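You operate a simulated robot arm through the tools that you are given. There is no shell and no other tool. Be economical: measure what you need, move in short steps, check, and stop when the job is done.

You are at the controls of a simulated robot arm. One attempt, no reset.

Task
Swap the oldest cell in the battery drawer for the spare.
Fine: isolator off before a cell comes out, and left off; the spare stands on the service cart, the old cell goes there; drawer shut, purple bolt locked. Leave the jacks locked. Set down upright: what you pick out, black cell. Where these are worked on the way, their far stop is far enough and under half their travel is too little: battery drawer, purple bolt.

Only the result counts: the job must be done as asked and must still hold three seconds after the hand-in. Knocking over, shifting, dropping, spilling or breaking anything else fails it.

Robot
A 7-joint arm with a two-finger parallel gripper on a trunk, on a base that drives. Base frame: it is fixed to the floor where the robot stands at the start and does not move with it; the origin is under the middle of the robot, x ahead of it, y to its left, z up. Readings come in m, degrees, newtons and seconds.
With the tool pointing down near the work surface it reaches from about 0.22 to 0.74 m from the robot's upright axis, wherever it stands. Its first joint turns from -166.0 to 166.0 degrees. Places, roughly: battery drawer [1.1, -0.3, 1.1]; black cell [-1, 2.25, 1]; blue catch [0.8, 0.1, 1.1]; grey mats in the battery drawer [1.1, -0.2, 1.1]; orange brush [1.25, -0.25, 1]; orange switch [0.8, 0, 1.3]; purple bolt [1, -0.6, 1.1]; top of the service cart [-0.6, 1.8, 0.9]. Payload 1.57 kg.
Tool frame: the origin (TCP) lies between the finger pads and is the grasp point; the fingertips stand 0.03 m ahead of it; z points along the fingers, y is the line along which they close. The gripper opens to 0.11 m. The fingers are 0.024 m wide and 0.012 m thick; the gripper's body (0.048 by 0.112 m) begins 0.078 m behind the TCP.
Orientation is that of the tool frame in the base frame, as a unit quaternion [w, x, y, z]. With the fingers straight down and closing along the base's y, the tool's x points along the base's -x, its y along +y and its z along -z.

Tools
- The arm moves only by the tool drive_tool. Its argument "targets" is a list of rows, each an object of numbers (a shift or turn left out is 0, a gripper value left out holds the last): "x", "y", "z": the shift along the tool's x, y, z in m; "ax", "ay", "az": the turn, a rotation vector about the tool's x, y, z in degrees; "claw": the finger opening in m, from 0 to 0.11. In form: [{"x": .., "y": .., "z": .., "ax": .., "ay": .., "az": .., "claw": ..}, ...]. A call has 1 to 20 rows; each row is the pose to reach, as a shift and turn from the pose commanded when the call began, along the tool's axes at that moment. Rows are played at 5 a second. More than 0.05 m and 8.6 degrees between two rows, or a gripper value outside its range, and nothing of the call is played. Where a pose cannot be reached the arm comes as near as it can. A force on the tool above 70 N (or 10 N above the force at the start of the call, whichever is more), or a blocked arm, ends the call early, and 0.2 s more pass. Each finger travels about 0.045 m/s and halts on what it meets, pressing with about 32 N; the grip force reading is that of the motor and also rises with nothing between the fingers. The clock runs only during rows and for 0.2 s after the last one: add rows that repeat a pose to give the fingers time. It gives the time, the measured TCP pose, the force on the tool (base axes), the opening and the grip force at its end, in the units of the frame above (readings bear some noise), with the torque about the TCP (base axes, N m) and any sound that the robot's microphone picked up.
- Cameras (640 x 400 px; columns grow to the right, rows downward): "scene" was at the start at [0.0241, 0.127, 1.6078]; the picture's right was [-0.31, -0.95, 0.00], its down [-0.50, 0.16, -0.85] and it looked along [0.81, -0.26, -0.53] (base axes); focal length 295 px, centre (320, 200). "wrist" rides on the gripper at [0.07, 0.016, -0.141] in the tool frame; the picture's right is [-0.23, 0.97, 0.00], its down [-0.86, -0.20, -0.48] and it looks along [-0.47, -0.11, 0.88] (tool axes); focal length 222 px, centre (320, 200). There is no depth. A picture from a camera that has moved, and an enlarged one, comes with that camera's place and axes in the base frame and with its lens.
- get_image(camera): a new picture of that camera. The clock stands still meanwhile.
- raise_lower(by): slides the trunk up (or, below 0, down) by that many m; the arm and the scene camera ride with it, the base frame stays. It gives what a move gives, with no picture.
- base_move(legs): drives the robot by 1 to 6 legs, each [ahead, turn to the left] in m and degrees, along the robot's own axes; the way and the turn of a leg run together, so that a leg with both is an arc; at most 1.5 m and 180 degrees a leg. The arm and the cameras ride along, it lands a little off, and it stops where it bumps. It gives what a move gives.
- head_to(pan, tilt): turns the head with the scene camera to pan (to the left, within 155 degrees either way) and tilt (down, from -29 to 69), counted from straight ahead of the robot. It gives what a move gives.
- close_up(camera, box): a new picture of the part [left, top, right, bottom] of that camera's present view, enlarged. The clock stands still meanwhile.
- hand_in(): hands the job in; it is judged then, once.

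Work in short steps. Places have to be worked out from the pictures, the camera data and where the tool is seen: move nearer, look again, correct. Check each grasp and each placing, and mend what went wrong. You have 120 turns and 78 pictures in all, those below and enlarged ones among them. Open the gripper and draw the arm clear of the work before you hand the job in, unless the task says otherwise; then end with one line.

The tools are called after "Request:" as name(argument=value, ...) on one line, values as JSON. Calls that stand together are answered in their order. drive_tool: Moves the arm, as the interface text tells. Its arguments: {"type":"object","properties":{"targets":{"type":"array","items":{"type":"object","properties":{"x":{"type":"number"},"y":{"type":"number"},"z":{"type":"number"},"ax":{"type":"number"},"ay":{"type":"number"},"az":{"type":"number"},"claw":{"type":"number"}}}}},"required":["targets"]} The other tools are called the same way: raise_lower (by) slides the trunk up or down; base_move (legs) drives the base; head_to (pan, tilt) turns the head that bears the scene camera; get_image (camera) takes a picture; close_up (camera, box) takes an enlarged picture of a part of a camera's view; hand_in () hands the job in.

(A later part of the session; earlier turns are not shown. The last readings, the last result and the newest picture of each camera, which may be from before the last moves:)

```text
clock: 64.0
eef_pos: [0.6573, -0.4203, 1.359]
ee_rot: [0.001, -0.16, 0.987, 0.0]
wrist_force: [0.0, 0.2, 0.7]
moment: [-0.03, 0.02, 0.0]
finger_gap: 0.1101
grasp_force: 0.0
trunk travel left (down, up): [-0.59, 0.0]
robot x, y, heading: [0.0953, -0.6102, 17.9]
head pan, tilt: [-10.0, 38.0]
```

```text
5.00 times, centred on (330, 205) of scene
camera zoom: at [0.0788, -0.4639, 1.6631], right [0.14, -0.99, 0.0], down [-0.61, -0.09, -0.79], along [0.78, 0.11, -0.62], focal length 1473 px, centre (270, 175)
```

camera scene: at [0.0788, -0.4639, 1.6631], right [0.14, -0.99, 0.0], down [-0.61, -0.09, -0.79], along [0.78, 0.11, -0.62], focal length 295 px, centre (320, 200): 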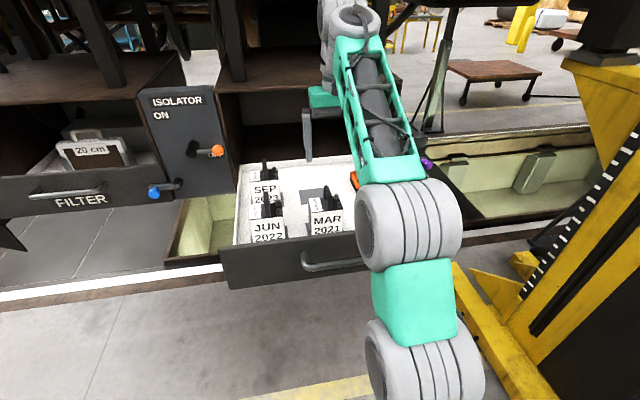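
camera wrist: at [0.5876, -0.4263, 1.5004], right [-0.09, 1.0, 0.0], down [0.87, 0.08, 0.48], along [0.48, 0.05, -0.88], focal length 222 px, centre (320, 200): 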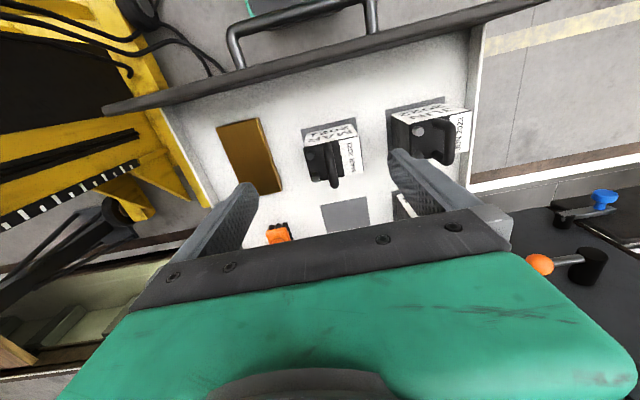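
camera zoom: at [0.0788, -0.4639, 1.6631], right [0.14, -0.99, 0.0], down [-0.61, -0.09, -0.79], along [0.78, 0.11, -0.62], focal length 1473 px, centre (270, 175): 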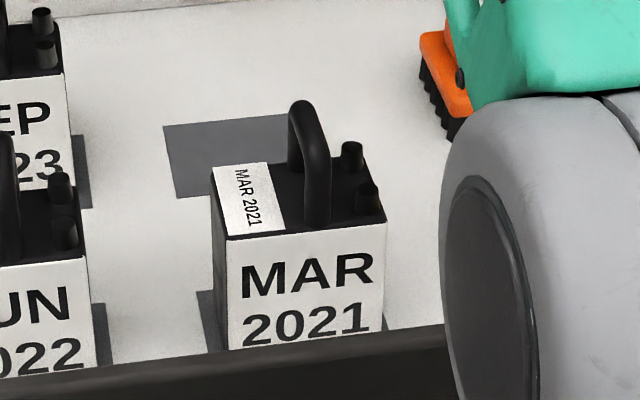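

Cell top z≈1.163, handle arch centre ≈(0.698, −0.398), top ≈1.22, running fore-aft. I go over it and descend to TCP z≈1.222 with a 0.07 opening, staying above the terminals.

Request:
drive_tool(targets=[{"x": -0.0457, "y": 0.0083, "claw": 0.07}, {"x": -0.0457, "y": 0.0083, "z": 0.045}, {"x": -0.0457, "y": 0.0083, "z": 0.09}, {"x": -0.0457, "y": 0.0083, "z": 0.115}, {"x": -0.0457, "y": 0.0083, "z": 0.115}])

Request:
get_image(camera="wrist")

Request:
close_up(camera="scene", box=[270, 130, 390, 240])

```text
clock: 64.4
eef_pos: [0.6706, -0.4126, 1.3577]
ee_rot: [0.01, -0.162, 0.987, 0.002]
wrist_force: [21.5, 10.3, -33.0]
moment: [-1.0, 1.2, -0.33]
finger_gap: 0.083
grasp_force: 0.6
out of reach, approached as far as the arm can: row 1
trunk travel left (down, up): [-0.59, 0.0]
robot x, y, heading: [0.0977, -0.6032, 17.8]
head pan, tilt: [-10.0, 38.0]
stopped in row 1: the force on the tool passed its limit (the readings are from after the stop); the commanded pose is now the measured one
```

```text
40 pictures are left
camera wrist: at [0.5983, -0.4208, 1.499], right [-0.1, 1.0, 0.01], down [0.86, 0.08, 0.5], along [0.5, 0.05, -0.87], focal length 222 px, centre (320, 200)
```

wrist: 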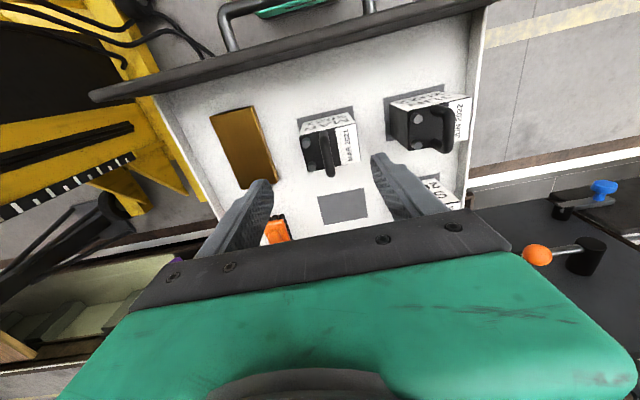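

```text
3.64 times, centred on (330, 185) of scene
camera zoom: at [0.0786, -0.4639, 1.6631], right [0.14, -0.99, 0.0], down [-0.61, -0.09, -0.79], along [0.78, 0.11, -0.62], focal length 1071 px, centre (284, 254)
```

zoom: 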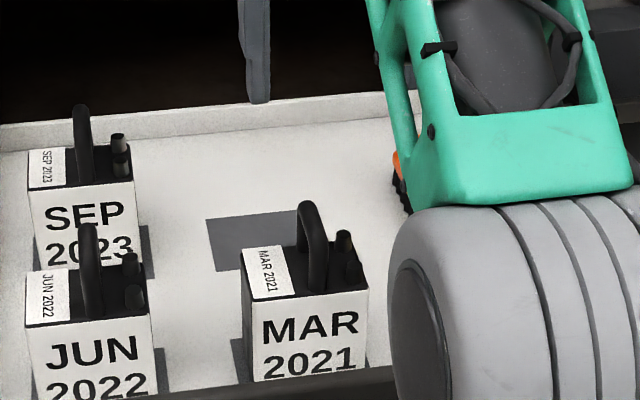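

Contact force: the arm's upper part met overhead structure near the reach limit. I retract the tool 0.1 m, drive the base 0.12 m closer (gives more height), then descend before going forward.

Request:
drive_tool(targets=[{"x": 0.03, "ay": 1.17}, {"x": 0.07, "ay": 1.17}, {"x": 0.11, "ay": 1.17, "claw": 0.07}, {"x": 0.11, "ay": 1.17}])

Request:
base_move(legs=[[0.12, 0]])

```text
clock: 65.4
eef_pos: [0.5654, -0.4479, 1.3568]
ee_rot: [0.0, -0.162, 0.987, 0.0]
wrist_force: [0.0, 0.2, 0.0]
moment: [0.0, 0.0, 0.03]
finger_gap: 0.0697
grasp_force: 0.1
trunk travel left (down, up): [-0.59, 0.0]
robot x, y, heading: [0.0993, -0.6041, 17.8]
head pan, tilt: [-10.0, 38.0]
```

```text
clock: 66.6
eef_pos: [0.6789, -0.4117, 1.356]
ee_rot: [0.0, -0.162, 0.987, 0.0]
wrist_force: [1.0, 1.1, 0.7]
moment: [0.04, 0.03, -0.02]
finger_gap: 0.0698
grasp_force: 0.1
trunk travel left (down, up): [-0.59, 0.0]
robot x, y, heading: [0.2091, -0.5663, 18.1]
head pan, tilt: [-10.0, 38.0]
```

No contact now. I move over the handle and descend to just above it.

Request:
drive_tool(targets=[{"z": 0.04}, {"x": -0.0112, "y": 0.0035, "z": 0.07}, {"x": -0.0224, "y": 0.007, "z": 0.09}, {"x": -0.0224, "y": 0.007, "z": 0.105}, {"x": -0.0224, "y": 0.007, "z": 0.105}])

Request:
get_image(camera="wrist")

Request:
close_up(camera="scene", box=[260, 150, 400, 260])

```text
clock: 67.8
eef_pos: [0.6963, -0.3988, 1.2506]
ee_rot: [0.0, -0.162, 0.987, 0.0]
wrist_force: [-0.5, 0.7, 0.5]
moment: [0.01, 0.01, 0.02]
finger_gap: 0.07
grasp_force: 0.0
trunk travel left (down, up): [-0.59, 0.0]
robot x, y, heading: [0.2112, -0.5675, 17.9]
head pan, tilt: [-10.0, 38.0]
```

```text
38 pictures are left
camera wrist: at [0.6269, -0.405, 1.3932], right [-0.1, 1.0, 0.0], down [0.87, 0.08, 0.48], along [0.48, 0.05, -0.88], focal length 222 px, centre (320, 200)
```

wrist: 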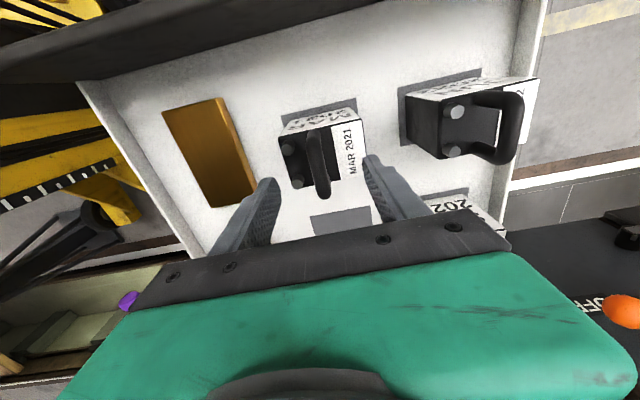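

```text
3.64 times, centred on (330, 205) of scene
camera zoom: at [0.1902, -0.4278, 1.6631], right [0.14, -0.99, 0.0], down [-0.61, -0.09, -0.79], along [0.78, 0.11, -0.62], focal length 1071 px, centre (284, 182)
```

zoom: 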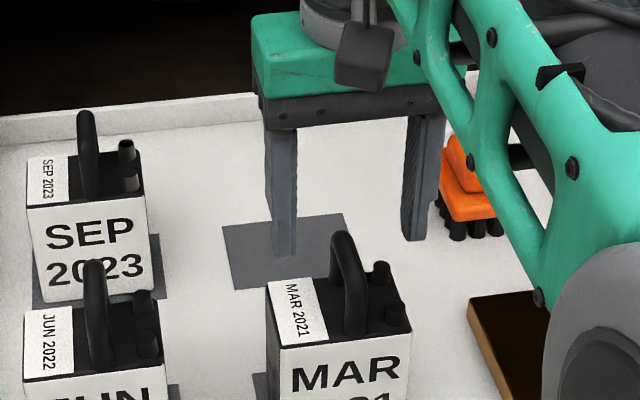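

The handle lies between the fingers and the fore-aft alignment checks out. Descend 0.029 and close.

Request:
drive_tool(targets=[{"z": 0.015}, {"z": 0.03}, {"z": 0.03, "claw": 0.004}, {"z": 0.03, "claw": 0.004}, {"z": 0.03, "claw": 0.004}, {"z": 0.03, "claw": 0.004}, {"z": 0.03, "claw": 0.004}, {"z": 0.03, "claw": 0.004}])

Request:
get_image(camera="wrist")

```text
clock: 69.6
eef_pos: [0.6954, -0.3983, 1.2223]
ee_rot: [-0.001, -0.162, 0.987, -0.001]
wrist_force: [2.4, -4.2, 0.0]
moment: [-0.08, -0.18, -0.04]
finger_gap: 0.0138
grasp_force: 30.4
trunk travel left (down, up): [-0.59, 0.0]
robot x, y, heading: [0.2101, -0.5665, 18.0]
head pan, tilt: [-10.0, 38.0]
```

```text
36 pictures are left
camera wrist: at [0.6261, -0.4045, 1.3641], right [-0.1, 1.0, 0.0], down [0.87, 0.08, 0.48], along [0.48, 0.05, -0.88], focal length 222 px, centre (320, 200)
```

wrist: 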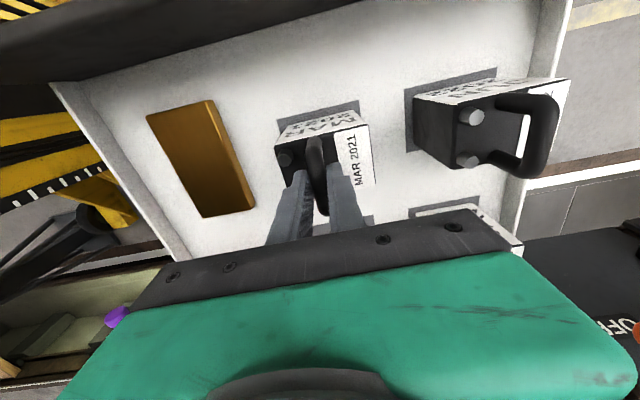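

Handle gripped (14 mm). I lift in steps.

Request:
drive_tool(targets=[{"z": -0.02}, {"z": -0.04}, {"z": -0.06}, {"z": -0.08}, {"z": -0.1}, {"z": -0.12}, {"z": -0.14}, {"z": -0.16}, {"z": -0.17}])

Request:
get_image(camera="scene")

```text
clock: 71.6
eef_pos: [0.6968, -0.3966, 1.3918]
ee_rot: [-0.001, -0.162, 0.987, 0.0]
wrist_force: [0.3, 0.5, -11.3]
moment: [-0.04, 0.0, 0.01]
finger_gap: 0.0136
grasp_force: 30.2
trunk travel left (down, up): [-0.59, 0.0]
robot x, y, heading: [0.2125, -0.5697, 17.7]
head pan, tilt: [-10.0, 38.0]
```

```text
35 pictures are left
camera scene: at [0.191, -0.4276, 1.6631], right [0.14, -0.99, 0.0], down [-0.61, -0.09, -0.79], along [0.78, 0.11, -0.62], focal length 295 px, centre (320, 200)
```

scene: 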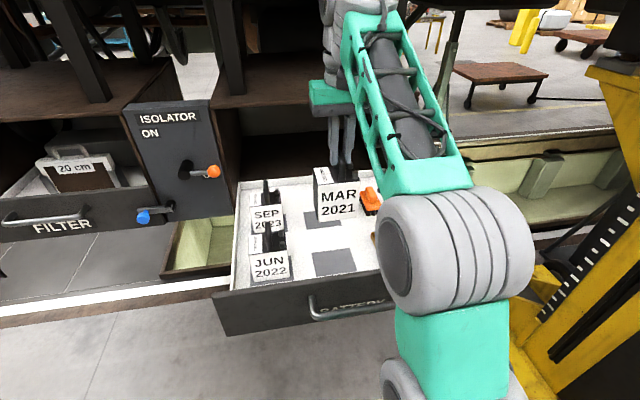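

The MAR 2021 cell is held (11 N) and clears the tray. I back out, turn toward the cart and drive part of the way, then look.

Request:
base_move(legs=[[-0.3, 0], [0, 80], [1.1, 0]])

Request:
head_to(pan=10, tilt=30)

Request:
get_image(camera="scene")

```text
clock: 82.2
eef_pos: [-0.304, 0.9287, 1.3909]
ee_rot: [0.001, 0.757, -0.653, 0.001]
wrist_force: [0.3, 0.9, -11.9]
moment: [-0.04, -0.04, -0.01]
finger_gap: 0.014
grasp_force: 30.4
trunk travel left (down, up): [-0.59, 0.0]
robot x, y, heading: [-0.2224, 0.4217, 98.0]
head pan, tilt: [-10.0, 38.0]
```

```text
clock: 83.1
eef_pos: [-0.3046, 0.9285, 1.3899]
ee_rot: [0.001, 0.758, -0.653, 0.001]
wrist_force: [-0.9, -0.2, -12.2]
moment: [-0.01, -0.09, -0.05]
finger_gap: 0.0141
grasp_force: 30.6
trunk travel left (down, up): [-0.59, 0.0]
robot x, y, heading: [-0.2212, 0.4188, 97.7]
head pan, tilt: [10.0, 30.0]
```

```text
34 pictures are left
camera scene: at [-0.3941, 0.4264, 1.6754], right [0.95, 0.31, 0.0], down [0.15, -0.48, -0.87], along [-0.26, 0.82, -0.5], focal length 295 px, centre (320, 200)
```

scene: 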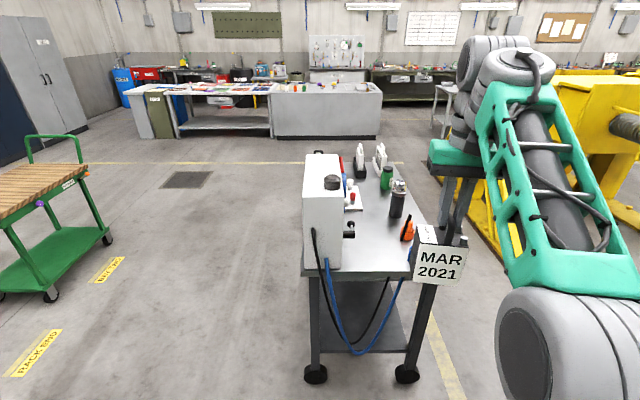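

I zoom in on the cart to find the spare and free space.

Request:
close_up(camera="scene", box=[290, 135, 430, 275])

```text
2.86 times, centred on (360, 205) of scene
camera zoom: at [-0.3941, 0.4264, 1.6754], right [0.95, 0.31, 0.0], down [0.15, -0.48, -0.87], along [-0.26, 0.82, -0.5], focal length 842 px, centre (206, 186)
```

zoom: 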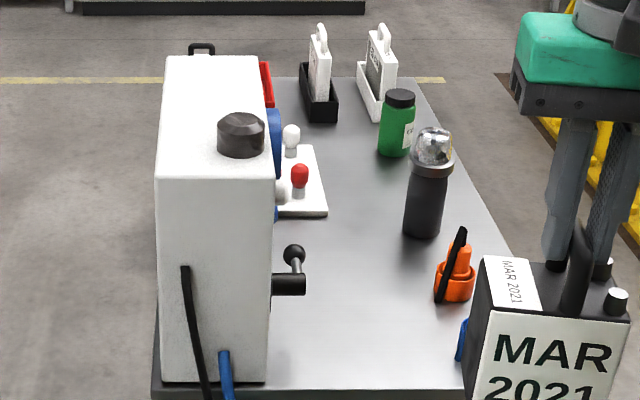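

A black handle shows behind the white machine — the spare, to be approached from the cart's left side. First I set the old cell in the free area near the cart's near edge, around (−0.48, 1.40). I turn and drive closer.

Request:
base_move(legs=[[0, 6], [0.36, 0]])

Request:
get_image(camera="wrist")

Request:
head_to(pan=0, tilt=45)

Request:
get_image(camera="scene")

```text
clock: 86.0
eef_pos: [-0.4442, 1.2745, 1.3898]
ee_rot: [0.002, 0.791, -0.612, 0.002]
wrist_force: [-1.1, -0.1, -12.3]
moment: [0.0, -0.05, 0.05]
finger_gap: 0.0139
grasp_force: 30.1
trunk travel left (down, up): [-0.59, 0.0]
robot x, y, heading: [-0.307, 0.7796, 103.9]
head pan, tilt: [10.0, 30.0]
```

```text
32 pictures are left
camera wrist: at [-0.4406, 1.203, 1.5326], right [-1.0, -0.02, 0.0], down [-0.02, 0.88, 0.48], along [-0.01, 0.48, -0.88], focal length 222 px, centre (320, 200)
```

wrist: 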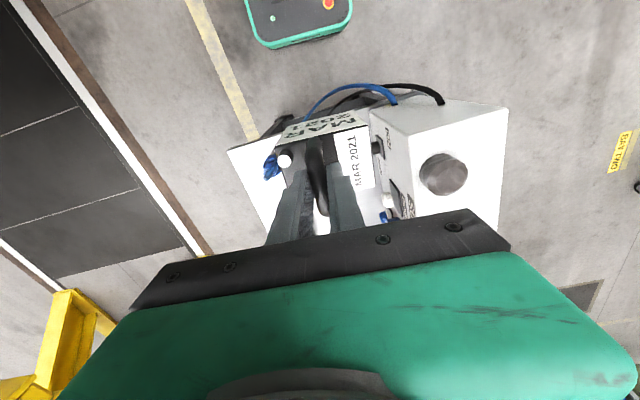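

```text
clock: 86.7
eef_pos: [-0.4441, 1.2729, 1.3903]
ee_rot: [0.001, 0.791, -0.612, 0.001]
wrist_force: [-0.3, 0.0, -11.9]
moment: [-0.01, -0.09, 0.03]
finger_gap: 0.0138
grasp_force: 29.9
trunk travel left (down, up): [-0.59, 0.0]
robot x, y, heading: [-0.3042, 0.7785, 104.1]
head pan, tilt: [0.0, 45.0]
```

```text
31 pictures are left
camera scene: at [-0.4642, 0.7605, 1.6529], right [0.97, 0.24, 0.0], down [0.17, -0.69, -0.71], along [-0.17, 0.69, -0.71], focal length 295 px, centre (320, 200)
```

scene: 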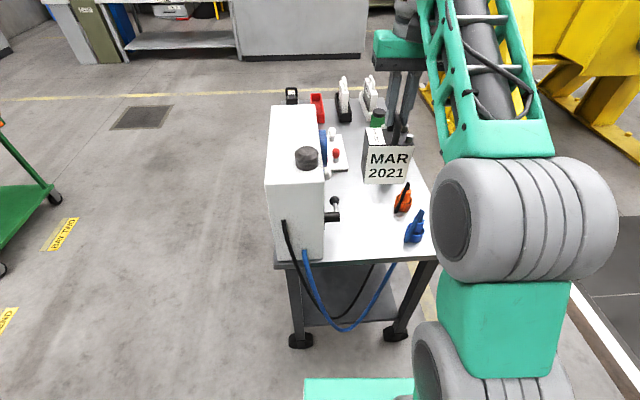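

Free spot confirmed at ≈(−0.468, 1.395). I extend forward at height, then descend to just above the surface.

Request:
drive_tool(targets=[{"x": -0.041, "y": -0.002}, {"x": -0.082, "y": -0.005}, {"x": -0.1225, "y": -0.007}, {"x": -0.1225, "y": -0.007, "z": 0.045}, {"x": -0.1225, "y": -0.007, "z": 0.09}, {"x": -0.1225, "y": -0.007, "z": 0.135}, {"x": -0.1225, "y": -0.007, "z": 0.18}, {"x": -0.1225, "y": -0.007, "z": 0.225}, {"x": -0.1225, "y": -0.007, "z": 0.26}, {"x": -0.1225, "y": -0.007, "z": 0.29}, {"x": -0.1225, "y": -0.007, "z": 0.29}])

Request:
get_image(camera="scene")

```text
clock: 87.2
eef_pos: [-0.4528, 1.32, 1.3878]
ee_rot: [-0.005, 0.791, -0.612, -0.007]
wrist_force: [-7.8, 29.1, -46.1]
moment: [-2.17, -0.82, -0.13]
finger_gap: 0.0138
grasp_force: 30.6
out of reach, approached as far as the arm can: row 2
trunk travel left (down, up): [-0.59, 0.0]
robot x, y, heading: [-0.3067, 0.7736, 103.6]
head pan, tilt: [0.0, 45.0]
stopped in row 2: the force on the tool passed its limit (the readings are from after the stop); the commanded pose is now the measured one
```

```text
30 pictures are left
camera scene: at [-0.4643, 0.7611, 1.6528], right [0.97, 0.24, 0.0], down [0.17, -0.69, -0.71], along [-0.17, 0.69, -0.71], focal length 295 px, centre (320, 200)
```

scene: 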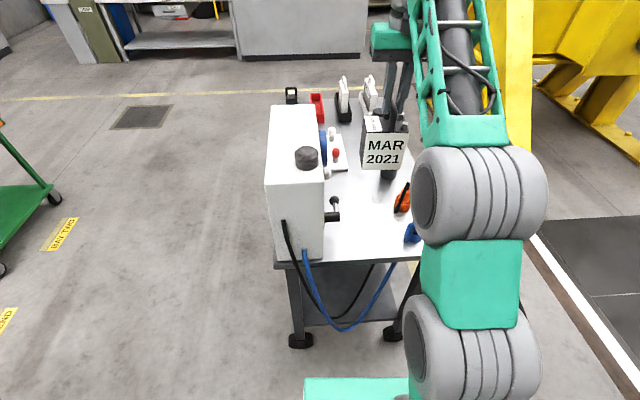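

That stop was the reach limit at full height, not a collision. I descend first, then move forward.

Request:
drive_tool(targets=[{"z": 0.04, "ay": 0.99}, {"z": 0.08, "ay": 0.99}, {"z": 0.12, "ay": 0.99}, {"z": 0.16, "ay": 0.99}, {"x": -0.025, "y": -0.001, "z": 0.19, "ay": 0.99}, {"x": -0.05, "y": -0.003, "z": 0.22, "ay": 0.99}, {"x": -0.0764, "y": -0.004, "z": 0.245, "ay": 0.99}, {"x": -0.0764, "y": -0.004, "z": 0.285, "ay": 0.99}, {"x": -0.0764, "y": -0.004, "z": 0.285, "ay": 0.99}])

Request:
get_image(camera="scene")

```text
clock: 89.2
eef_pos: [-0.4693, 1.3975, 1.1055]
ee_rot: [0.001, 0.79, -0.614, 0.0]
wrist_force: [-0.9, 0.2, -11.7]
moment: [0.0, -0.04, -0.02]
finger_gap: 0.0137
grasp_force: 30.0
trunk travel left (down, up): [-0.59, 0.0]
robot x, y, heading: [-0.3096, 0.7746, 103.5]
head pan, tilt: [0.0, 45.0]
```

```text
29 pictures are left
camera scene: at [-0.4641, 0.7603, 1.6529], right [0.97, 0.24, 0.0], down [0.17, -0.69, -0.71], along [-0.17, 0.69, -0.71], focal length 295 px, centre (320, 200)
```

scene: 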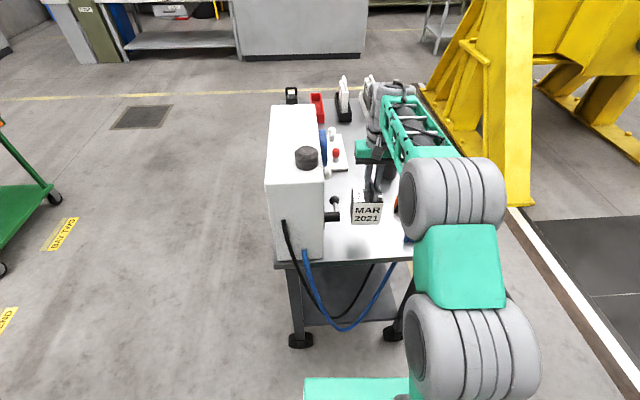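

Positioned over the free spot. I descend in small steps watching the weight reading.

Request:
drive_tool(targets=[{"z": 0.02}, {"z": 0.04}, {"z": 0.04}])

Request:
close_up(camera="scene", box=[310, 160, 430, 270])

```text
clock: 90.0
eef_pos: [-0.4701, 1.3972, 1.064]
ee_rot: [0.0, 0.79, -0.613, 0.0]
wrist_force: [0.2, 0.1, -11.9]
moment: [-0.04, -0.06, -0.01]
finger_gap: 0.0138
grasp_force: 30.0
trunk travel left (down, up): [-0.59, 0.0]
robot x, y, heading: [-0.3074, 0.7755, 103.9]
head pan, tilt: [0.0, 45.0]
```

```text
3.64 times, centred on (370, 215) of scene
camera zoom: at [-0.4642, 0.7605, 1.6529], right [0.97, 0.24, 0.0], down [0.17, -0.69, -0.71], along [-0.17, 0.69, -0.71], focal length 1071 px, centre (138, 146)
```

zoom: 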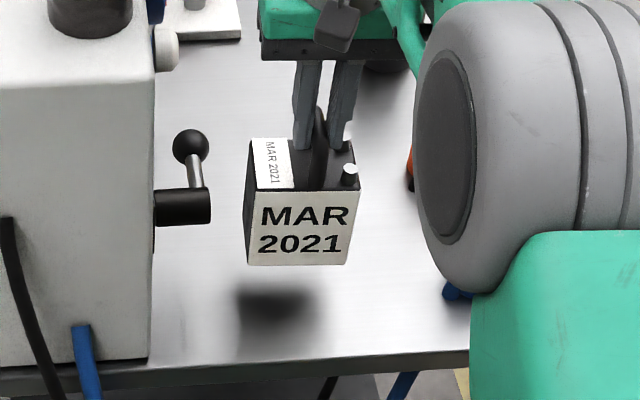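

Request:
drive_tool(targets=[{"z": 0.01}, {"z": 0.02}, {"z": 0.02}])

Request:
drive_tool(targets=[{"z": 0.005}, {"z": 0.01}, {"z": 0.01}])

Request:
drive_tool(targets=[{"z": 0.004}, {"z": 0.008}, {"z": 0.008}])

```text
clock: 90.8
eef_pos: [-0.4695, 1.3972, 1.0446]
ee_rot: [0.0, 0.79, -0.613, 0.001]
wrist_force: [0.0, -1.1, -11.5]
moment: [0.01, -0.06, -0.02]
finger_gap: 0.0139
grasp_force: 30.3
trunk travel left (down, up): [-0.59, 0.0]
robot x, y, heading: [-0.3073, 0.7785, 103.9]
head pan, tilt: [0.0, 45.0]
```

```text
clock: 91.6
eef_pos: [-0.4698, 1.3979, 1.0355]
ee_rot: [0.0, 0.79, -0.613, 0.001]
wrist_force: [0.0, -0.4, -12.9]
moment: [-0.01, -0.07, 0.03]
finger_gap: 0.0139
grasp_force: 30.6
trunk travel left (down, up): [-0.59, 0.0]
robot x, y, heading: [-0.3055, 0.7742, 104.0]
head pan, tilt: [0.0, 45.0]
```

```text
clock: 92.4
eef_pos: [-0.4701, 1.3967, 1.0278]
ee_rot: [0.001, 0.79, -0.613, 0.0]
wrist_force: [0.4, 0.3, -11.8]
moment: [-0.01, -0.06, 0.02]
finger_gap: 0.0139
grasp_force: 30.3
trunk travel left (down, up): [-0.59, 0.0]
robot x, y, heading: [-0.306, 0.774, 104.1]
head pan, tilt: [0.0, 45.0]
```

Not touching yet; continuing in 5–6 mm steps.

Request:
drive_tool(targets=[{"z": 0.003}, {"z": 0.006}, {"z": 0.006}])

Request:
close_up(camera="scene", box=[310, 160, 430, 270])

```text
clock: 93.2
eef_pos: [-0.4701, 1.398, 1.0227]
ee_rot: [0.001, 0.79, -0.613, 0.0]
wrist_force: [-0.1, 0.7, -11.6]
moment: [-0.01, -0.05, 0.04]
finger_gap: 0.014
grasp_force: 30.0
trunk travel left (down, up): [-0.59, 0.0]
robot x, y, heading: [-0.3067, 0.7776, 103.9]
head pan, tilt: [0.0, 45.0]
```

```text
3.64 times, centred on (370, 215) of scene
camera zoom: at [-0.4642, 0.7606, 1.6528], right [0.97, 0.24, 0.0], down [0.17, -0.69, -0.71], along [-0.17, 0.69, -0.71], focal length 1071 px, centre (138, 146)
```

zoom: 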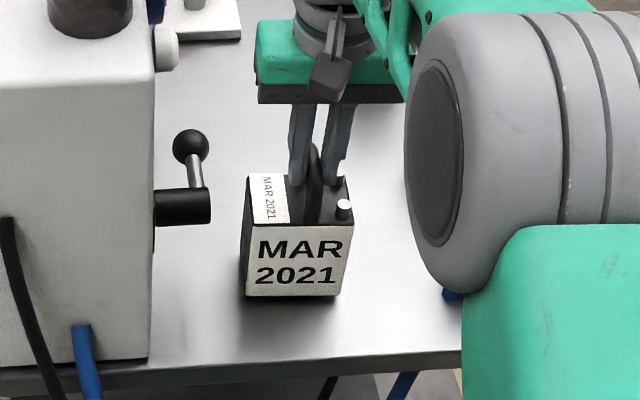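

Request:
drive_tool(targets=[{"z": 0.002}, {"z": 0.004}, {"z": 0.004}])

Request:
drive_tool(targets=[{"z": 0.002}, {"z": 0.004}, {"z": 0.004}])

```text
clock: 94.0
eef_pos: [-0.4701, 1.3965, 1.0177]
ee_rot: [0.0, 0.79, -0.613, 0.0]
wrist_force: [0.2, 0.0, -11.5]
moment: [-0.02, -0.09, -0.01]
finger_gap: 0.0138
grasp_force: 30.8
trunk travel left (down, up): [-0.59, 0.0]
robot x, y, heading: [-0.3049, 0.7745, 103.9]
head pan, tilt: [0.0, 45.0]
```

```text
clock: 94.8
eef_pos: [-0.4712, 1.3973, 1.0165]
ee_rot: [-0.001, 0.79, -0.613, 0.0]
wrist_force: [-0.7, -2.9, 4.2]
moment: [-0.04, 0.0, 0.03]
finger_gap: 0.0139
grasp_force: 30.1
trunk travel left (down, up): [-0.59, 0.0]
robot x, y, heading: [-0.3135, 0.7738, 104.0]
head pan, tilt: [0.0, 45.0]
```

Contact: the cell's weight is now on the cart. I open and rise.

Request:
drive_tool(targets=[{"claw": 0.05}, {"claw": 0.05}, {"claw": 0.05}, {"z": -0.03}, {"z": -0.07}, {"z": -0.11}, {"z": -0.15}, {"z": -0.19}])

Request:
get_image(camera="scene")

```text
clock: 96.6
eef_pos: [-0.4711, 1.3982, 1.2011]
ee_rot: [0.0, 0.79, -0.613, 0.0]
wrist_force: [0.7, -0.1, 0.4]
moment: [-0.03, -0.01, -0.02]
finger_gap: 0.0502
grasp_force: 0.1
trunk travel left (down, up): [-0.59, 0.0]
robot x, y, heading: [-0.3078, 0.7742, 103.5]
head pan, tilt: [0.0, 45.0]
```

```text
26 pictures are left
camera scene: at [-0.4638, 0.7594, 1.6528], right [0.97, 0.24, 0.0], down [0.17, -0.69, -0.71], along [-0.17, 0.69, -0.71], focal length 295 px, centre (320, 200)
```

scene: 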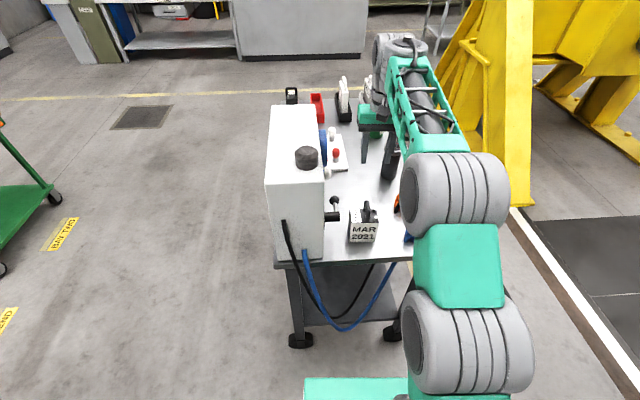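

The old cell stands upright on the cart. Now I retract the arm, back away and drive round to the cart's left side, where the spare stands at ≈(−0.94, 2.1).

Request:
drive_tool(targets=[{"z": -0.04, "claw": 0.08}, {"z": -0.08}, {"x": 0.04, "z": -0.08}, {"x": 0.08, "z": -0.08}, {"x": 0.12, "z": -0.08}, {"x": 0.16, "z": -0.08}])

Request:
base_move(legs=[[-0.55, 0], [0, 48.4], [0.8, 0], [0.81, 0], [0, -67.5]])

```text
clock: 98.0
eef_pos: [-0.4296, 1.2406, 1.2842]
ee_rot: [0.0, 0.79, -0.613, 0.0]
wrist_force: [0.2, -1.6, 0.2]
moment: [0.0, -0.02, -0.01]
finger_gap: 0.0801
grasp_force: 0.0
trunk travel left (down, up): [-0.59, 0.0]
robot x, y, heading: [-0.3063, 0.7762, 104.0]
head pan, tilt: [0.0, 45.0]
```

```text
clock: 114.1
eef_pos: [-1.5639, 1.4827, 1.2842]
ee_rot: [0.0, -0.674, 0.739, 0.0]
wrist_force: [-0.4, 0.0, -0.4]
moment: [0.0, -0.02, -0.01]
finger_gap: 0.0801
grasp_force: 0.0
trunk travel left (down, up): [-0.59, 0.0]
robot x, y, heading: [-1.6038, 1.0007, 84.0]
head pan, tilt: [0.0, 45.0]
```

Request:
base_move(legs=[[0.92, 0], [0, -66.2]])

Request:
head_to(pan=0, tilt=42)

Request:
get_image(camera="scene")

Request:
get_image(camera="wrist")

```text
clock: 121.8
eef_pos: [-1.0649, 2.075, 1.2854]
ee_rot: [0.0, -0.17, 0.985, 0.0]
wrist_force: [1.1, 0.0, -0.5]
moment: [-0.02, -0.01, -0.02]
finger_gap: 0.0801
grasp_force: 0.1
trunk travel left (down, up): [-0.59, 0.0]
robot x, y, heading: [-1.5211, 1.9111, 19.0]
head pan, tilt: [0.0, 45.0]
```

```text
clock: 122.4
eef_pos: [-1.0655, 2.0762, 1.2841]
ee_rot: [0.0, -0.17, 0.985, 0.001]
wrist_force: [-0.1, 0.3, 0.0]
moment: [0.02, -0.01, 0.0]
finger_gap: 0.0799
grasp_force: 0.0
trunk travel left (down, up): [-0.59, 0.0]
robot x, y, heading: [-1.5154, 1.9118, 19.1]
head pan, tilt: [0.0, 42.0]
```

```text
25 pictures are left
camera scene: at [-1.5491, 2.0644, 1.6572], right [0.33, -0.95, 0.0], down [-0.63, -0.22, -0.74], along [0.7, 0.24, -0.67], focal length 295 px, centre (320, 200)
```

scene: 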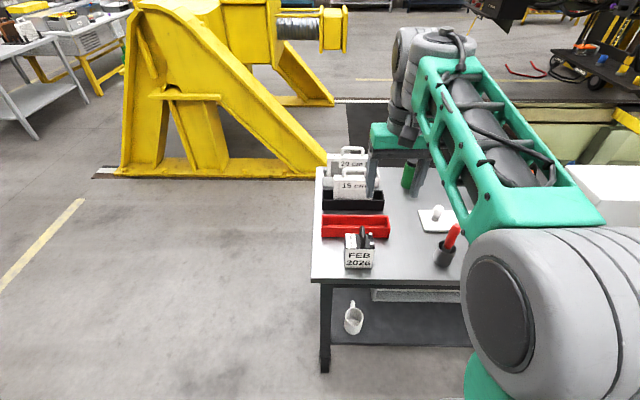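

```text
24 pictures are left
camera wrist: at [-1.1349, 2.0676, 1.4262], right [-0.11, 0.99, 0.0], down [0.87, 0.1, 0.48], along [0.48, 0.05, -0.88], focal length 222 px, centre (320, 200)
```

wrist: 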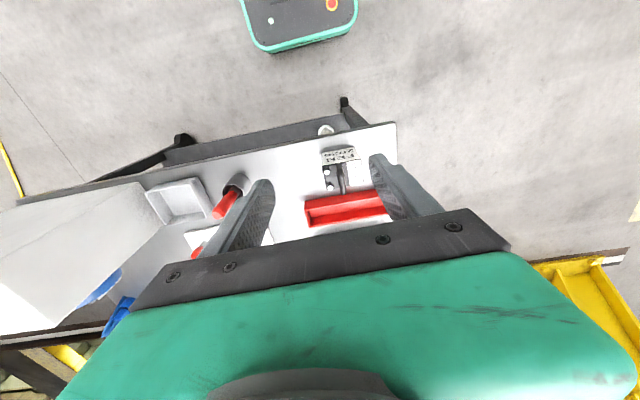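

The spare "FEB 2026" stands facing the robot. I zoom in from both cameras to locate its handle.

Request:
close_up(camera="scene", box=[310, 210, 410, 280])

Request:
close_up(camera="wrist", box=[280, 110, 420, 220])

```text
5.71 times, centred on (360, 245) of scene
camera zoom: at [-1.5491, 2.0644, 1.6572], right [0.33, -0.95, 0.0], down [-0.63, -0.22, -0.74], along [0.7, 0.24, -0.67], focal length 1684 px, centre (91, -57)
```

zoom: 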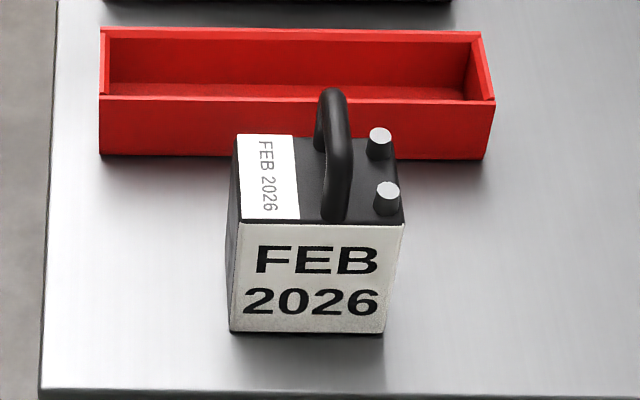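

```text
3.64 times, centred on (350, 165) of wrist
camera zoom: at [-1.1349, 2.0676, 1.4262], right [-0.11, 0.99, 0.0], down [0.87, 0.1, 0.48], along [0.48, 0.05, -0.88], focal length 808 px, centre (211, 327)
```

zoom: 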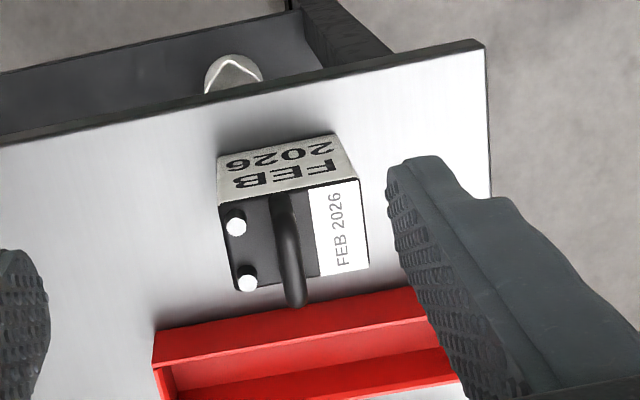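

Spare handle centre ≈(−0.944, 2.139), grip height ≈1.014. I go over it and descend to just above, then check.

Request:
drive_tool(targets=[{"x": -0.045, "y": 0.006, "az": 1, "claw": 0.07}, {"x": -0.09, "y": 0.012, "az": 2}, {"x": -0.135, "y": 0.0183, "az": 2}, {"x": -0.135, "y": 0.0183, "z": 0.045, "az": 2}, {"x": -0.135, "y": 0.0183, "z": 0.09, "az": 2}, {"x": -0.135, "y": 0.0183, "z": 0.135, "az": 2}, {"x": -0.135, "y": 0.0183, "z": 0.18, "az": 2}, {"x": -0.135, "y": 0.0183, "z": 0.22, "az": 2}, {"x": -0.135, "y": 0.0183, "z": 0.24, "az": 2}, {"x": -0.135, "y": 0.0183, "z": 0.24, "az": 2}])

Request:
close_up(camera="wrist", box=[230, 90, 410, 230])

```text
clock: 124.6
eef_pos: [-0.9449, 2.1367, 1.044]
ee_rot: [0.0, -0.152, 0.988, 0.0]
wrist_force: [1.0, 0.6, -0.4]
moment: [0.01, -0.02, 0.02]
finger_gap: 0.0702
grasp_force: 0.0
trunk travel left (down, up): [-0.59, 0.0]
robot x, y, heading: [-1.5214, 1.9089, 19.3]
head pan, tilt: [0.0, 42.0]
```

```text
2.86 times, centred on (320, 160) of wrist
camera zoom: at [-1.015, 2.1322, 1.1863], right [-0.08, 1.0, 0.0], down [0.88, 0.07, 0.48], along [0.48, 0.04, -0.88], focal length 635 px, centre (320, 314)
```

zoom: 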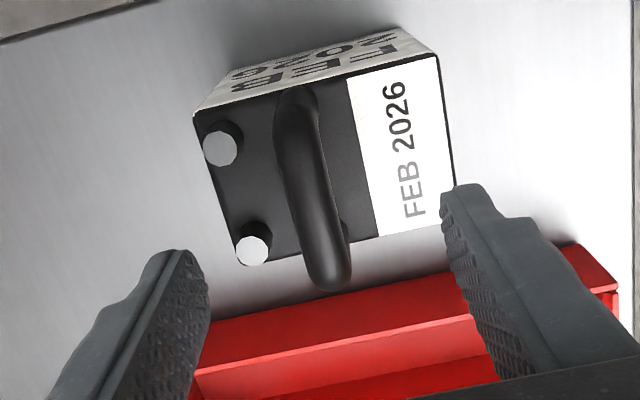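

The cell centre is ~9 mm nearer than the tool axis; I correct back 9 mm, descend 30 mm and close.

Request:
drive_tool(targets=[{"x": 0.009}, {"x": 0.009, "z": 0.015}, {"x": 0.009, "z": 0.029}, {"x": 0.009, "z": 0.029, "claw": 0.004}, {"x": 0.009, "z": 0.029, "claw": 0.004}, {"x": 0.009, "z": 0.029, "claw": 0.004}, {"x": 0.009, "z": 0.029, "claw": 0.004}, {"x": 0.009, "z": 0.029, "claw": 0.004}, {"x": 0.009, "z": 0.029, "claw": 0.004}])

Request:
drive_tool(targets=[{"z": -0.02}, {"z": -0.04}, {"z": -0.08}, {"z": -0.12}, {"z": -0.16}, {"z": -0.2}, {"z": -0.24}, {"z": -0.27}, {"x": 0.03, "z": -0.3}, {"x": 0.06, "z": -0.33}, {"x": 0.09, "z": -0.36}, {"x": 0.13, "z": -0.38}])

Request:
get_image(camera="scene")

```text
clock: 126.6
eef_pos: [-0.9531, 2.1365, 1.0169]
ee_rot: [0.0, -0.153, 0.988, 0.0]
wrist_force: [-0.5, 0.0, 0.0]
moment: [0.03, -0.05, 0.15]
finger_gap: 0.0138
grasp_force: 30.1
trunk travel left (down, up): [-0.59, 0.0]
robot x, y, heading: [-1.5185, 1.9077, 18.7]
head pan, tilt: [0.0, 42.0]
```

```text
clock: 129.2
eef_pos: [-1.0794, 2.0955, 1.3948]
ee_rot: [-0.001, -0.154, 0.988, 0.0]
wrist_force: [-1.6, -0.1, -11.6]
moment: [-0.09, 0.02, 0.0]
finger_gap: 0.0138
grasp_force: 29.9
trunk travel left (down, up): [-0.59, 0.0]
robot x, y, heading: [-1.5181, 1.9097, 18.8]
head pan, tilt: [0.0, 42.0]
```

```text
20 pictures are left
camera scene: at [-1.5502, 2.064, 1.6572], right [0.33, -0.94, 0.0], down [-0.63, -0.22, -0.74], along [0.7, 0.24, -0.67], focal length 295 px, centre (320, 200)
```

scene: 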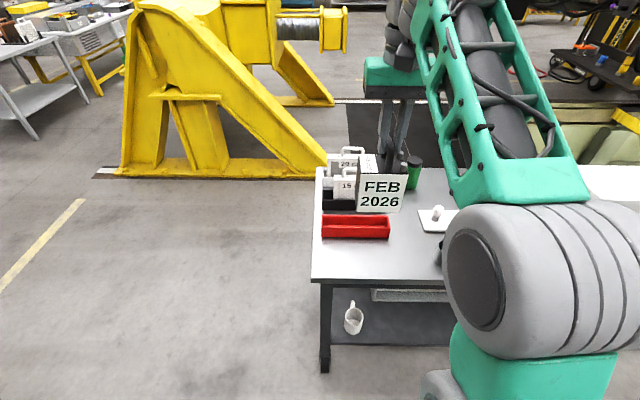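

Spare held. I retrace the route in reverse, in two stages.

Request:
base_move(legs=[[0, 66], [-0.914, 0], [0, 67], [-0.8, 0], [-0.815, 0]])

```text
clock: 147.7
eef_pos: [-0.6022, 0.4803, 1.3948]
ee_rot: [0.0, 0.972, -0.234, 0.0]
wrist_force: [-0.6, 0.4, -10.6]
moment: [0.05, -0.03, 0.0]
finger_gap: 0.0142
grasp_force: 30.4
trunk travel left (down, up): [-0.59, 0.0]
robot x, y, heading: [-0.1561, 0.3022, 154.6]
head pan, tilt: [0.0, 42.0]
```

Request:
base_move(legs=[[0, -59.7], [-0.965, 0], [0, -76.5]])

Request:
head_to(pan=-5, tilt=38)

Request:
get_image(camera="scene")

```text
clock: 158.6
eef_pos: [0.3807, -0.4571, 1.3943]
ee_rot: [0.0, -0.147, 0.989, -0.001]
wrist_force: [0.2, 0.9, -11.3]
moment: [-0.1, 0.02, 0.01]
finger_gap: 0.0137
grasp_force: 30.9
trunk travel left (down, up): [-0.59, 0.0]
robot x, y, heading: [-0.0657, -0.6381, 18.5]
head pan, tilt: [0.0, 42.0]
```

```text
clock: 159.2
eef_pos: [0.3814, -0.4578, 1.3927]
ee_rot: [-0.001, -0.146, 0.989, 0.0]
wrist_force: [0.4, 0.5, -12.3]
moment: [-0.06, 0.04, -0.01]
finger_gap: 0.0138
grasp_force: 30.3
trunk travel left (down, up): [-0.59, 0.0]
robot x, y, heading: [-0.0633, -0.6378, 18.1]
head pan, tilt: [-5.0, 38.0]
```

```text
19 pictures are left
camera scene: at [-0.0865, -0.4894, 1.6631], right [0.23, -0.97, 0.0], down [-0.6, -0.14, -0.79], along [0.77, 0.18, -0.62], focal length 295 px, centre (320, 200)
```

scene: 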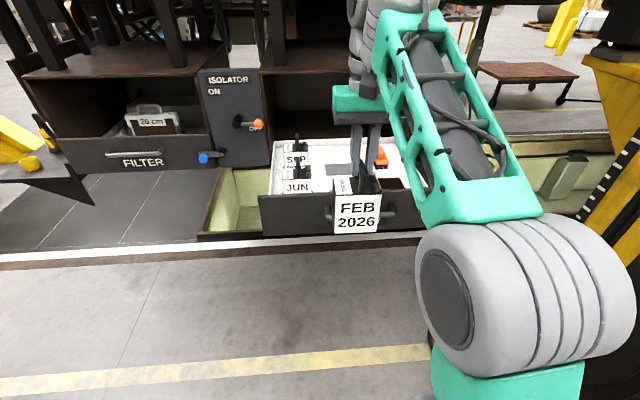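

Back in front of the drawer. I drive forward 0.28 m over it and look with both cameras.

Request:
base_move(legs=[[0.28, 0]])

Request:
get_image(camera="scene")

```text
clock: 161.2
eef_pos: [0.6524, -0.3648, 1.3934]
ee_rot: [-0.002, -0.148, 0.989, 0.0]
wrist_force: [0.8, 0.3, -11.8]
moment: [-0.08, 0.0, -0.02]
finger_gap: 0.014
grasp_force: 30.4
trunk travel left (down, up): [-0.59, 0.0]
robot x, y, heading: [0.205, -0.5458, 18.5]
head pan, tilt: [-5.0, 38.0]
```

```text
18 pictures are left
camera scene: at [0.1854, -0.3988, 1.6631], right [0.23, -0.97, 0.0], down [-0.6, -0.14, -0.79], along [0.77, 0.18, -0.62], focal length 295 px, centre (320, 200)
```

scene: 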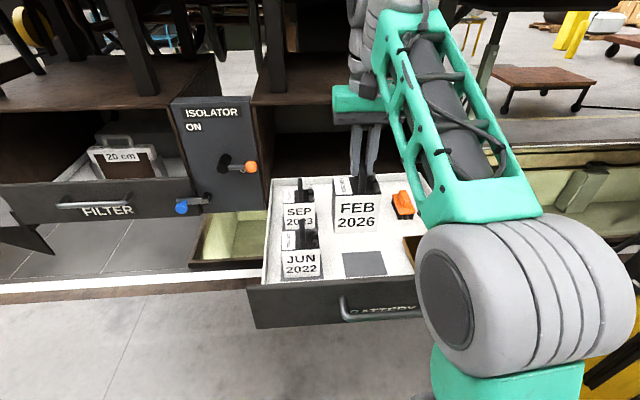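

Request:
close_up(camera="scene", box=[260, 170, 440, 300])

```text
3.08 times, centred on (350, 235) of scene
camera zoom: at [0.1854, -0.3988, 1.6631], right [0.23, -0.97, 0.0], down [-0.6, -0.14, -0.79], along [0.77, 0.18, -0.62], focal length 906 px, centre (228, 92)
```

zoom: 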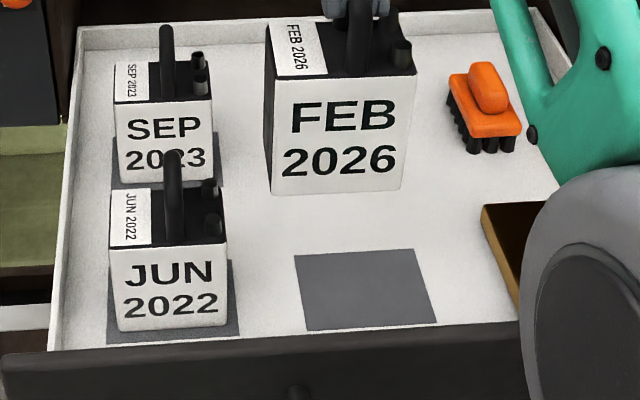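

Mat centre is (0.6955, −0.393), matching the old cell's place. I shift over it (TCP (0.697, −0.398)), and lower most of the way.

Request:
drive_tool(targets=[{"x": -0.011, "y": -0.015, "az": -0.7}, {"x": -0.022, "y": -0.03, "az": -1.4}, {"x": -0.0329, "y": -0.0448, "az": -1.4}, {"x": -0.0329, "y": -0.0448, "z": 0.04, "az": -1.4}, {"x": -0.0329, "y": -0.0448, "z": 0.08, "az": -1.4}, {"x": -0.0329, "y": -0.0448, "z": 0.12, "az": -1.4}, {"x": -0.0329, "y": -0.0448, "z": 0.145, "az": -1.4}, {"x": -0.0329, "y": -0.0448, "z": 0.145, "az": -1.4}])

Request:
close_up(camera="scene", box=[260, 170, 440, 300])

```text
clock: 163.0
eef_pos: [0.698, -0.3979, 1.2479]
ee_rot: [-0.001, -0.16, 0.987, 0.0]
wrist_force: [0.0, -0.4, -11.5]
moment: [-0.05, 0.04, -0.01]
finger_gap: 0.0137
grasp_force: 30.6
trunk travel left (down, up): [-0.59, 0.0]
robot x, y, heading: [0.207, -0.545, 18.5]
head pan, tilt: [-5.0, 38.0]
```

```text
3.08 times, centred on (350, 235) of scene
camera zoom: at [0.1844, -0.3992, 1.6631], right [0.23, -0.97, 0.0], down [-0.6, -0.14, -0.79], along [0.77, 0.18, -0.62], focal length 906 px, centre (228, 92)
```

zoom: 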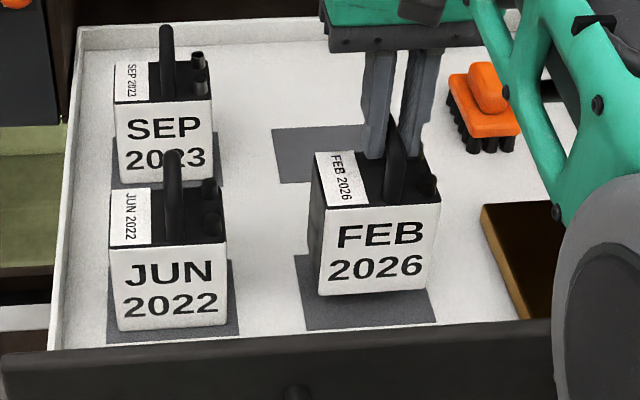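

Aligned over the mat. Lowering the last 25 mm gently.

Request:
drive_tool(targets=[{"z": 0.01}, {"z": 0.02}, {"z": 0.02}])

Request:
drive_tool(targets=[{"z": 0.002}, {"z": 0.004}, {"z": 0.004}])

Request:
drive_tool(targets=[{"z": 0.002}, {"z": 0.003}, {"z": 0.003}])

```text
clock: 163.8
eef_pos: [0.6967, -0.3982, 1.2273]
ee_rot: [-0.001, -0.16, 0.987, -0.001]
wrist_force: [-0.9, -0.2, -10.7]
moment: [-0.07, -0.02, 0.01]
finger_gap: 0.0139
grasp_force: 30.1
trunk travel left (down, up): [-0.59, 0.0]
robot x, y, heading: [0.2059, -0.546, 18.3]
head pan, tilt: [-5.0, 38.0]
```

```text
clock: 164.6
eef_pos: [0.6963, -0.3991, 1.2251]
ee_rot: [0.0, -0.16, 0.987, 0.0]
wrist_force: [0.3, 0.3, -12.0]
moment: [-0.03, 0.02, -0.01]
finger_gap: 0.0137
grasp_force: 30.3
trunk travel left (down, up): [-0.59, 0.0]
robot x, y, heading: [0.2065, -0.5492, 18.5]
head pan, tilt: [-5.0, 38.0]
```

```text
clock: 165.4
eef_pos: [0.6967, -0.3997, 1.2229]
ee_rot: [-0.001, -0.16, 0.987, 0.0]
wrist_force: [-0.1, -0.7, -8.2]
moment: [0.12, -0.03, 0.01]
finger_gap: 0.014
grasp_force: 30.4
trunk travel left (down, up): [-0.59, 0.0]
robot x, y, heading: [0.2042, -0.5473, 18.5]
head pan, tilt: [-5.0, 38.0]
```

Weight begins to shift to the tray; 2 mm more, then release and rise.

Request:
drive_tool(targets=[{"z": 0.002}, {"z": 0.002}])

Request:
drive_tool(targets=[{"claw": 0.05}, {"claw": 0.05}, {"claw": 0.05}, {"z": -0.03}, {"z": -0.07}, {"z": -0.11}, {"z": -0.15}])

Request:
close_up(camera="scene", box=[260, 170, 440, 300])

```text
clock: 166.0
eef_pos: [0.6957, -0.3991, 1.2228]
ee_rot: [0.001, -0.16, 0.987, 0.0]
wrist_force: [0.3, -2.0, 11.5]
moment: [-0.29, 0.63, 0.04]
finger_gap: 0.0138
grasp_force: 30.6
trunk travel left (down, up): [-0.59, 0.0]
robot x, y, heading: [0.2078, -0.5424, 18.6]
head pan, tilt: [-5.0, 38.0]
```

```text
clock: 167.6
eef_pos: [0.696, -0.3969, 1.3692]
ee_rot: [-0.002, -0.159, 0.987, 0.0]
wrist_force: [0.4, -0.2, 1.3]
moment: [-0.02, 0.01, 0.02]
finger_gap: 0.0504
grasp_force: 0.0
trunk travel left (down, up): [-0.59, 0.0]
robot x, y, heading: [0.2059, -0.5495, 18.4]
head pan, tilt: [-5.0, 38.0]
```

```text
3.08 times, centred on (350, 235) of scene
camera zoom: at [0.1836, -0.3994, 1.6631], right [0.23, -0.97, 0.0], down [-0.6, -0.14, -0.79], along [0.77, 0.18, -0.62], focal length 906 px, centre (228, 92)
```

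zoom: 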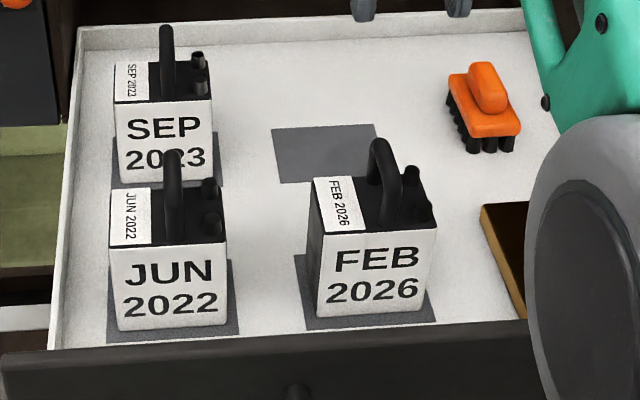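

The spare stands on its mat. Now I back off, turn the tool forward and lower it to below the handle level to push the drawer shut.

Request:
base_move(legs=[[-0.33, 0]])

Request:
drive_tool(targets=[{"z": 0.02, "ay": -8.2, "claw": 0.0}, {"z": 0.045, "ay": -16.4}, {"z": 0.07, "ay": -24.6}, {"z": 0.095, "ay": -32.8}, {"z": 0.12, "ay": -41}, {"z": 0.145, "ay": -49.2}, {"z": 0.17, "ay": -57.4}, {"z": 0.195, "ay": -65.6}, {"z": 0.22, "ay": -73.8}, {"z": 0.25, "ay": -82}, {"z": 0.28, "ay": -90}, {"z": 0.28, "ay": -90}])

Request:
get_image(camera="wrist")

```text
clock: 169.8
eef_pos: [0.3795, -0.5041, 1.3688]
ee_rot: [0.0, -0.159, 0.987, 0.0]
wrist_force: [-0.5, 0.0, 1.4]
moment: [0.03, 0.01, 0.01]
finger_gap: 0.05
grasp_force: 0.1
trunk travel left (down, up): [-0.59, 0.0]
robot x, y, heading: [-0.1085, -0.6503, 18.4]
head pan, tilt: [-5.0, 38.0]
```

```text
clock: 171.6
eef_pos: [0.4854, -0.4485, 1.5793]
ee_rot: [0.745, -0.128, 0.644, 0.118]
wrist_force: [3.1, 0.8, -3.1]
moment: [0.09, -0.3, 0.06]
finger_gap: 0.0
grasp_force: 21.5
out of reach, approached as far as the arm can: row 3, 4, 5, 6
trunk travel left (down, up): [-0.59, 0.0]
robot x, y, heading: [-0.1076, -0.6518, 18.7]
head pan, tilt: [-5.0, 38.0]
stopped in row 9: the arm was blocked; the commanded pose is now the measured one
```

```text
14 pictures are left
camera wrist: at [0.3604, -0.4818, 1.4905], right [-0.36, 0.91, 0.19], down [-0.5, -0.36, 0.79], along [0.79, 0.19, 0.59], focal length 222 px, centre (320, 200)
```

wrist: 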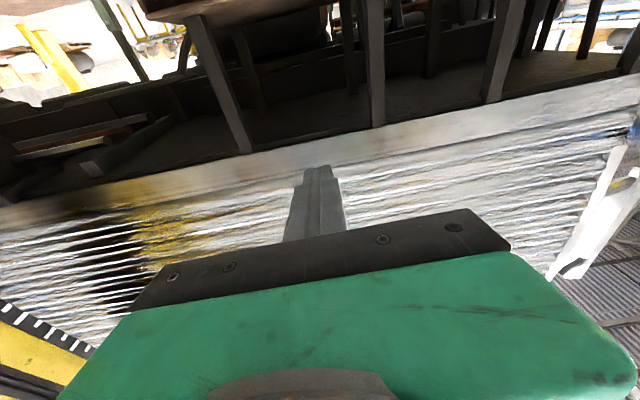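

The arm drifted to an unexpected pose (IK ran out of reach when close in). I look at its configuration.

Request:
get_image(camera="scene")

```text
13 pictures are left
camera scene: at [-0.1195, -0.5008, 1.6615], right [0.23, -0.97, 0.0], down [-0.6, -0.15, -0.78], along [0.76, 0.18, -0.62], focal length 295 px, centre (320, 200)
```

scene: 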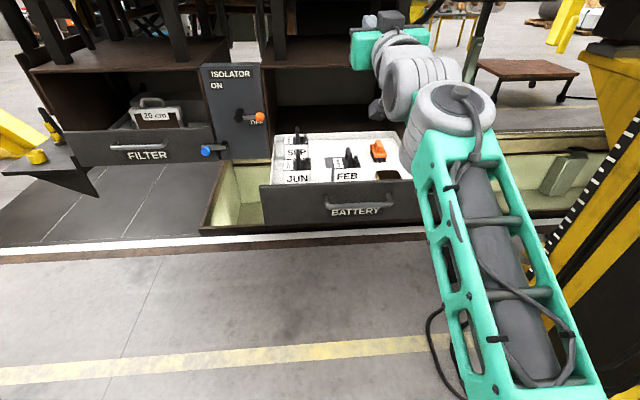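

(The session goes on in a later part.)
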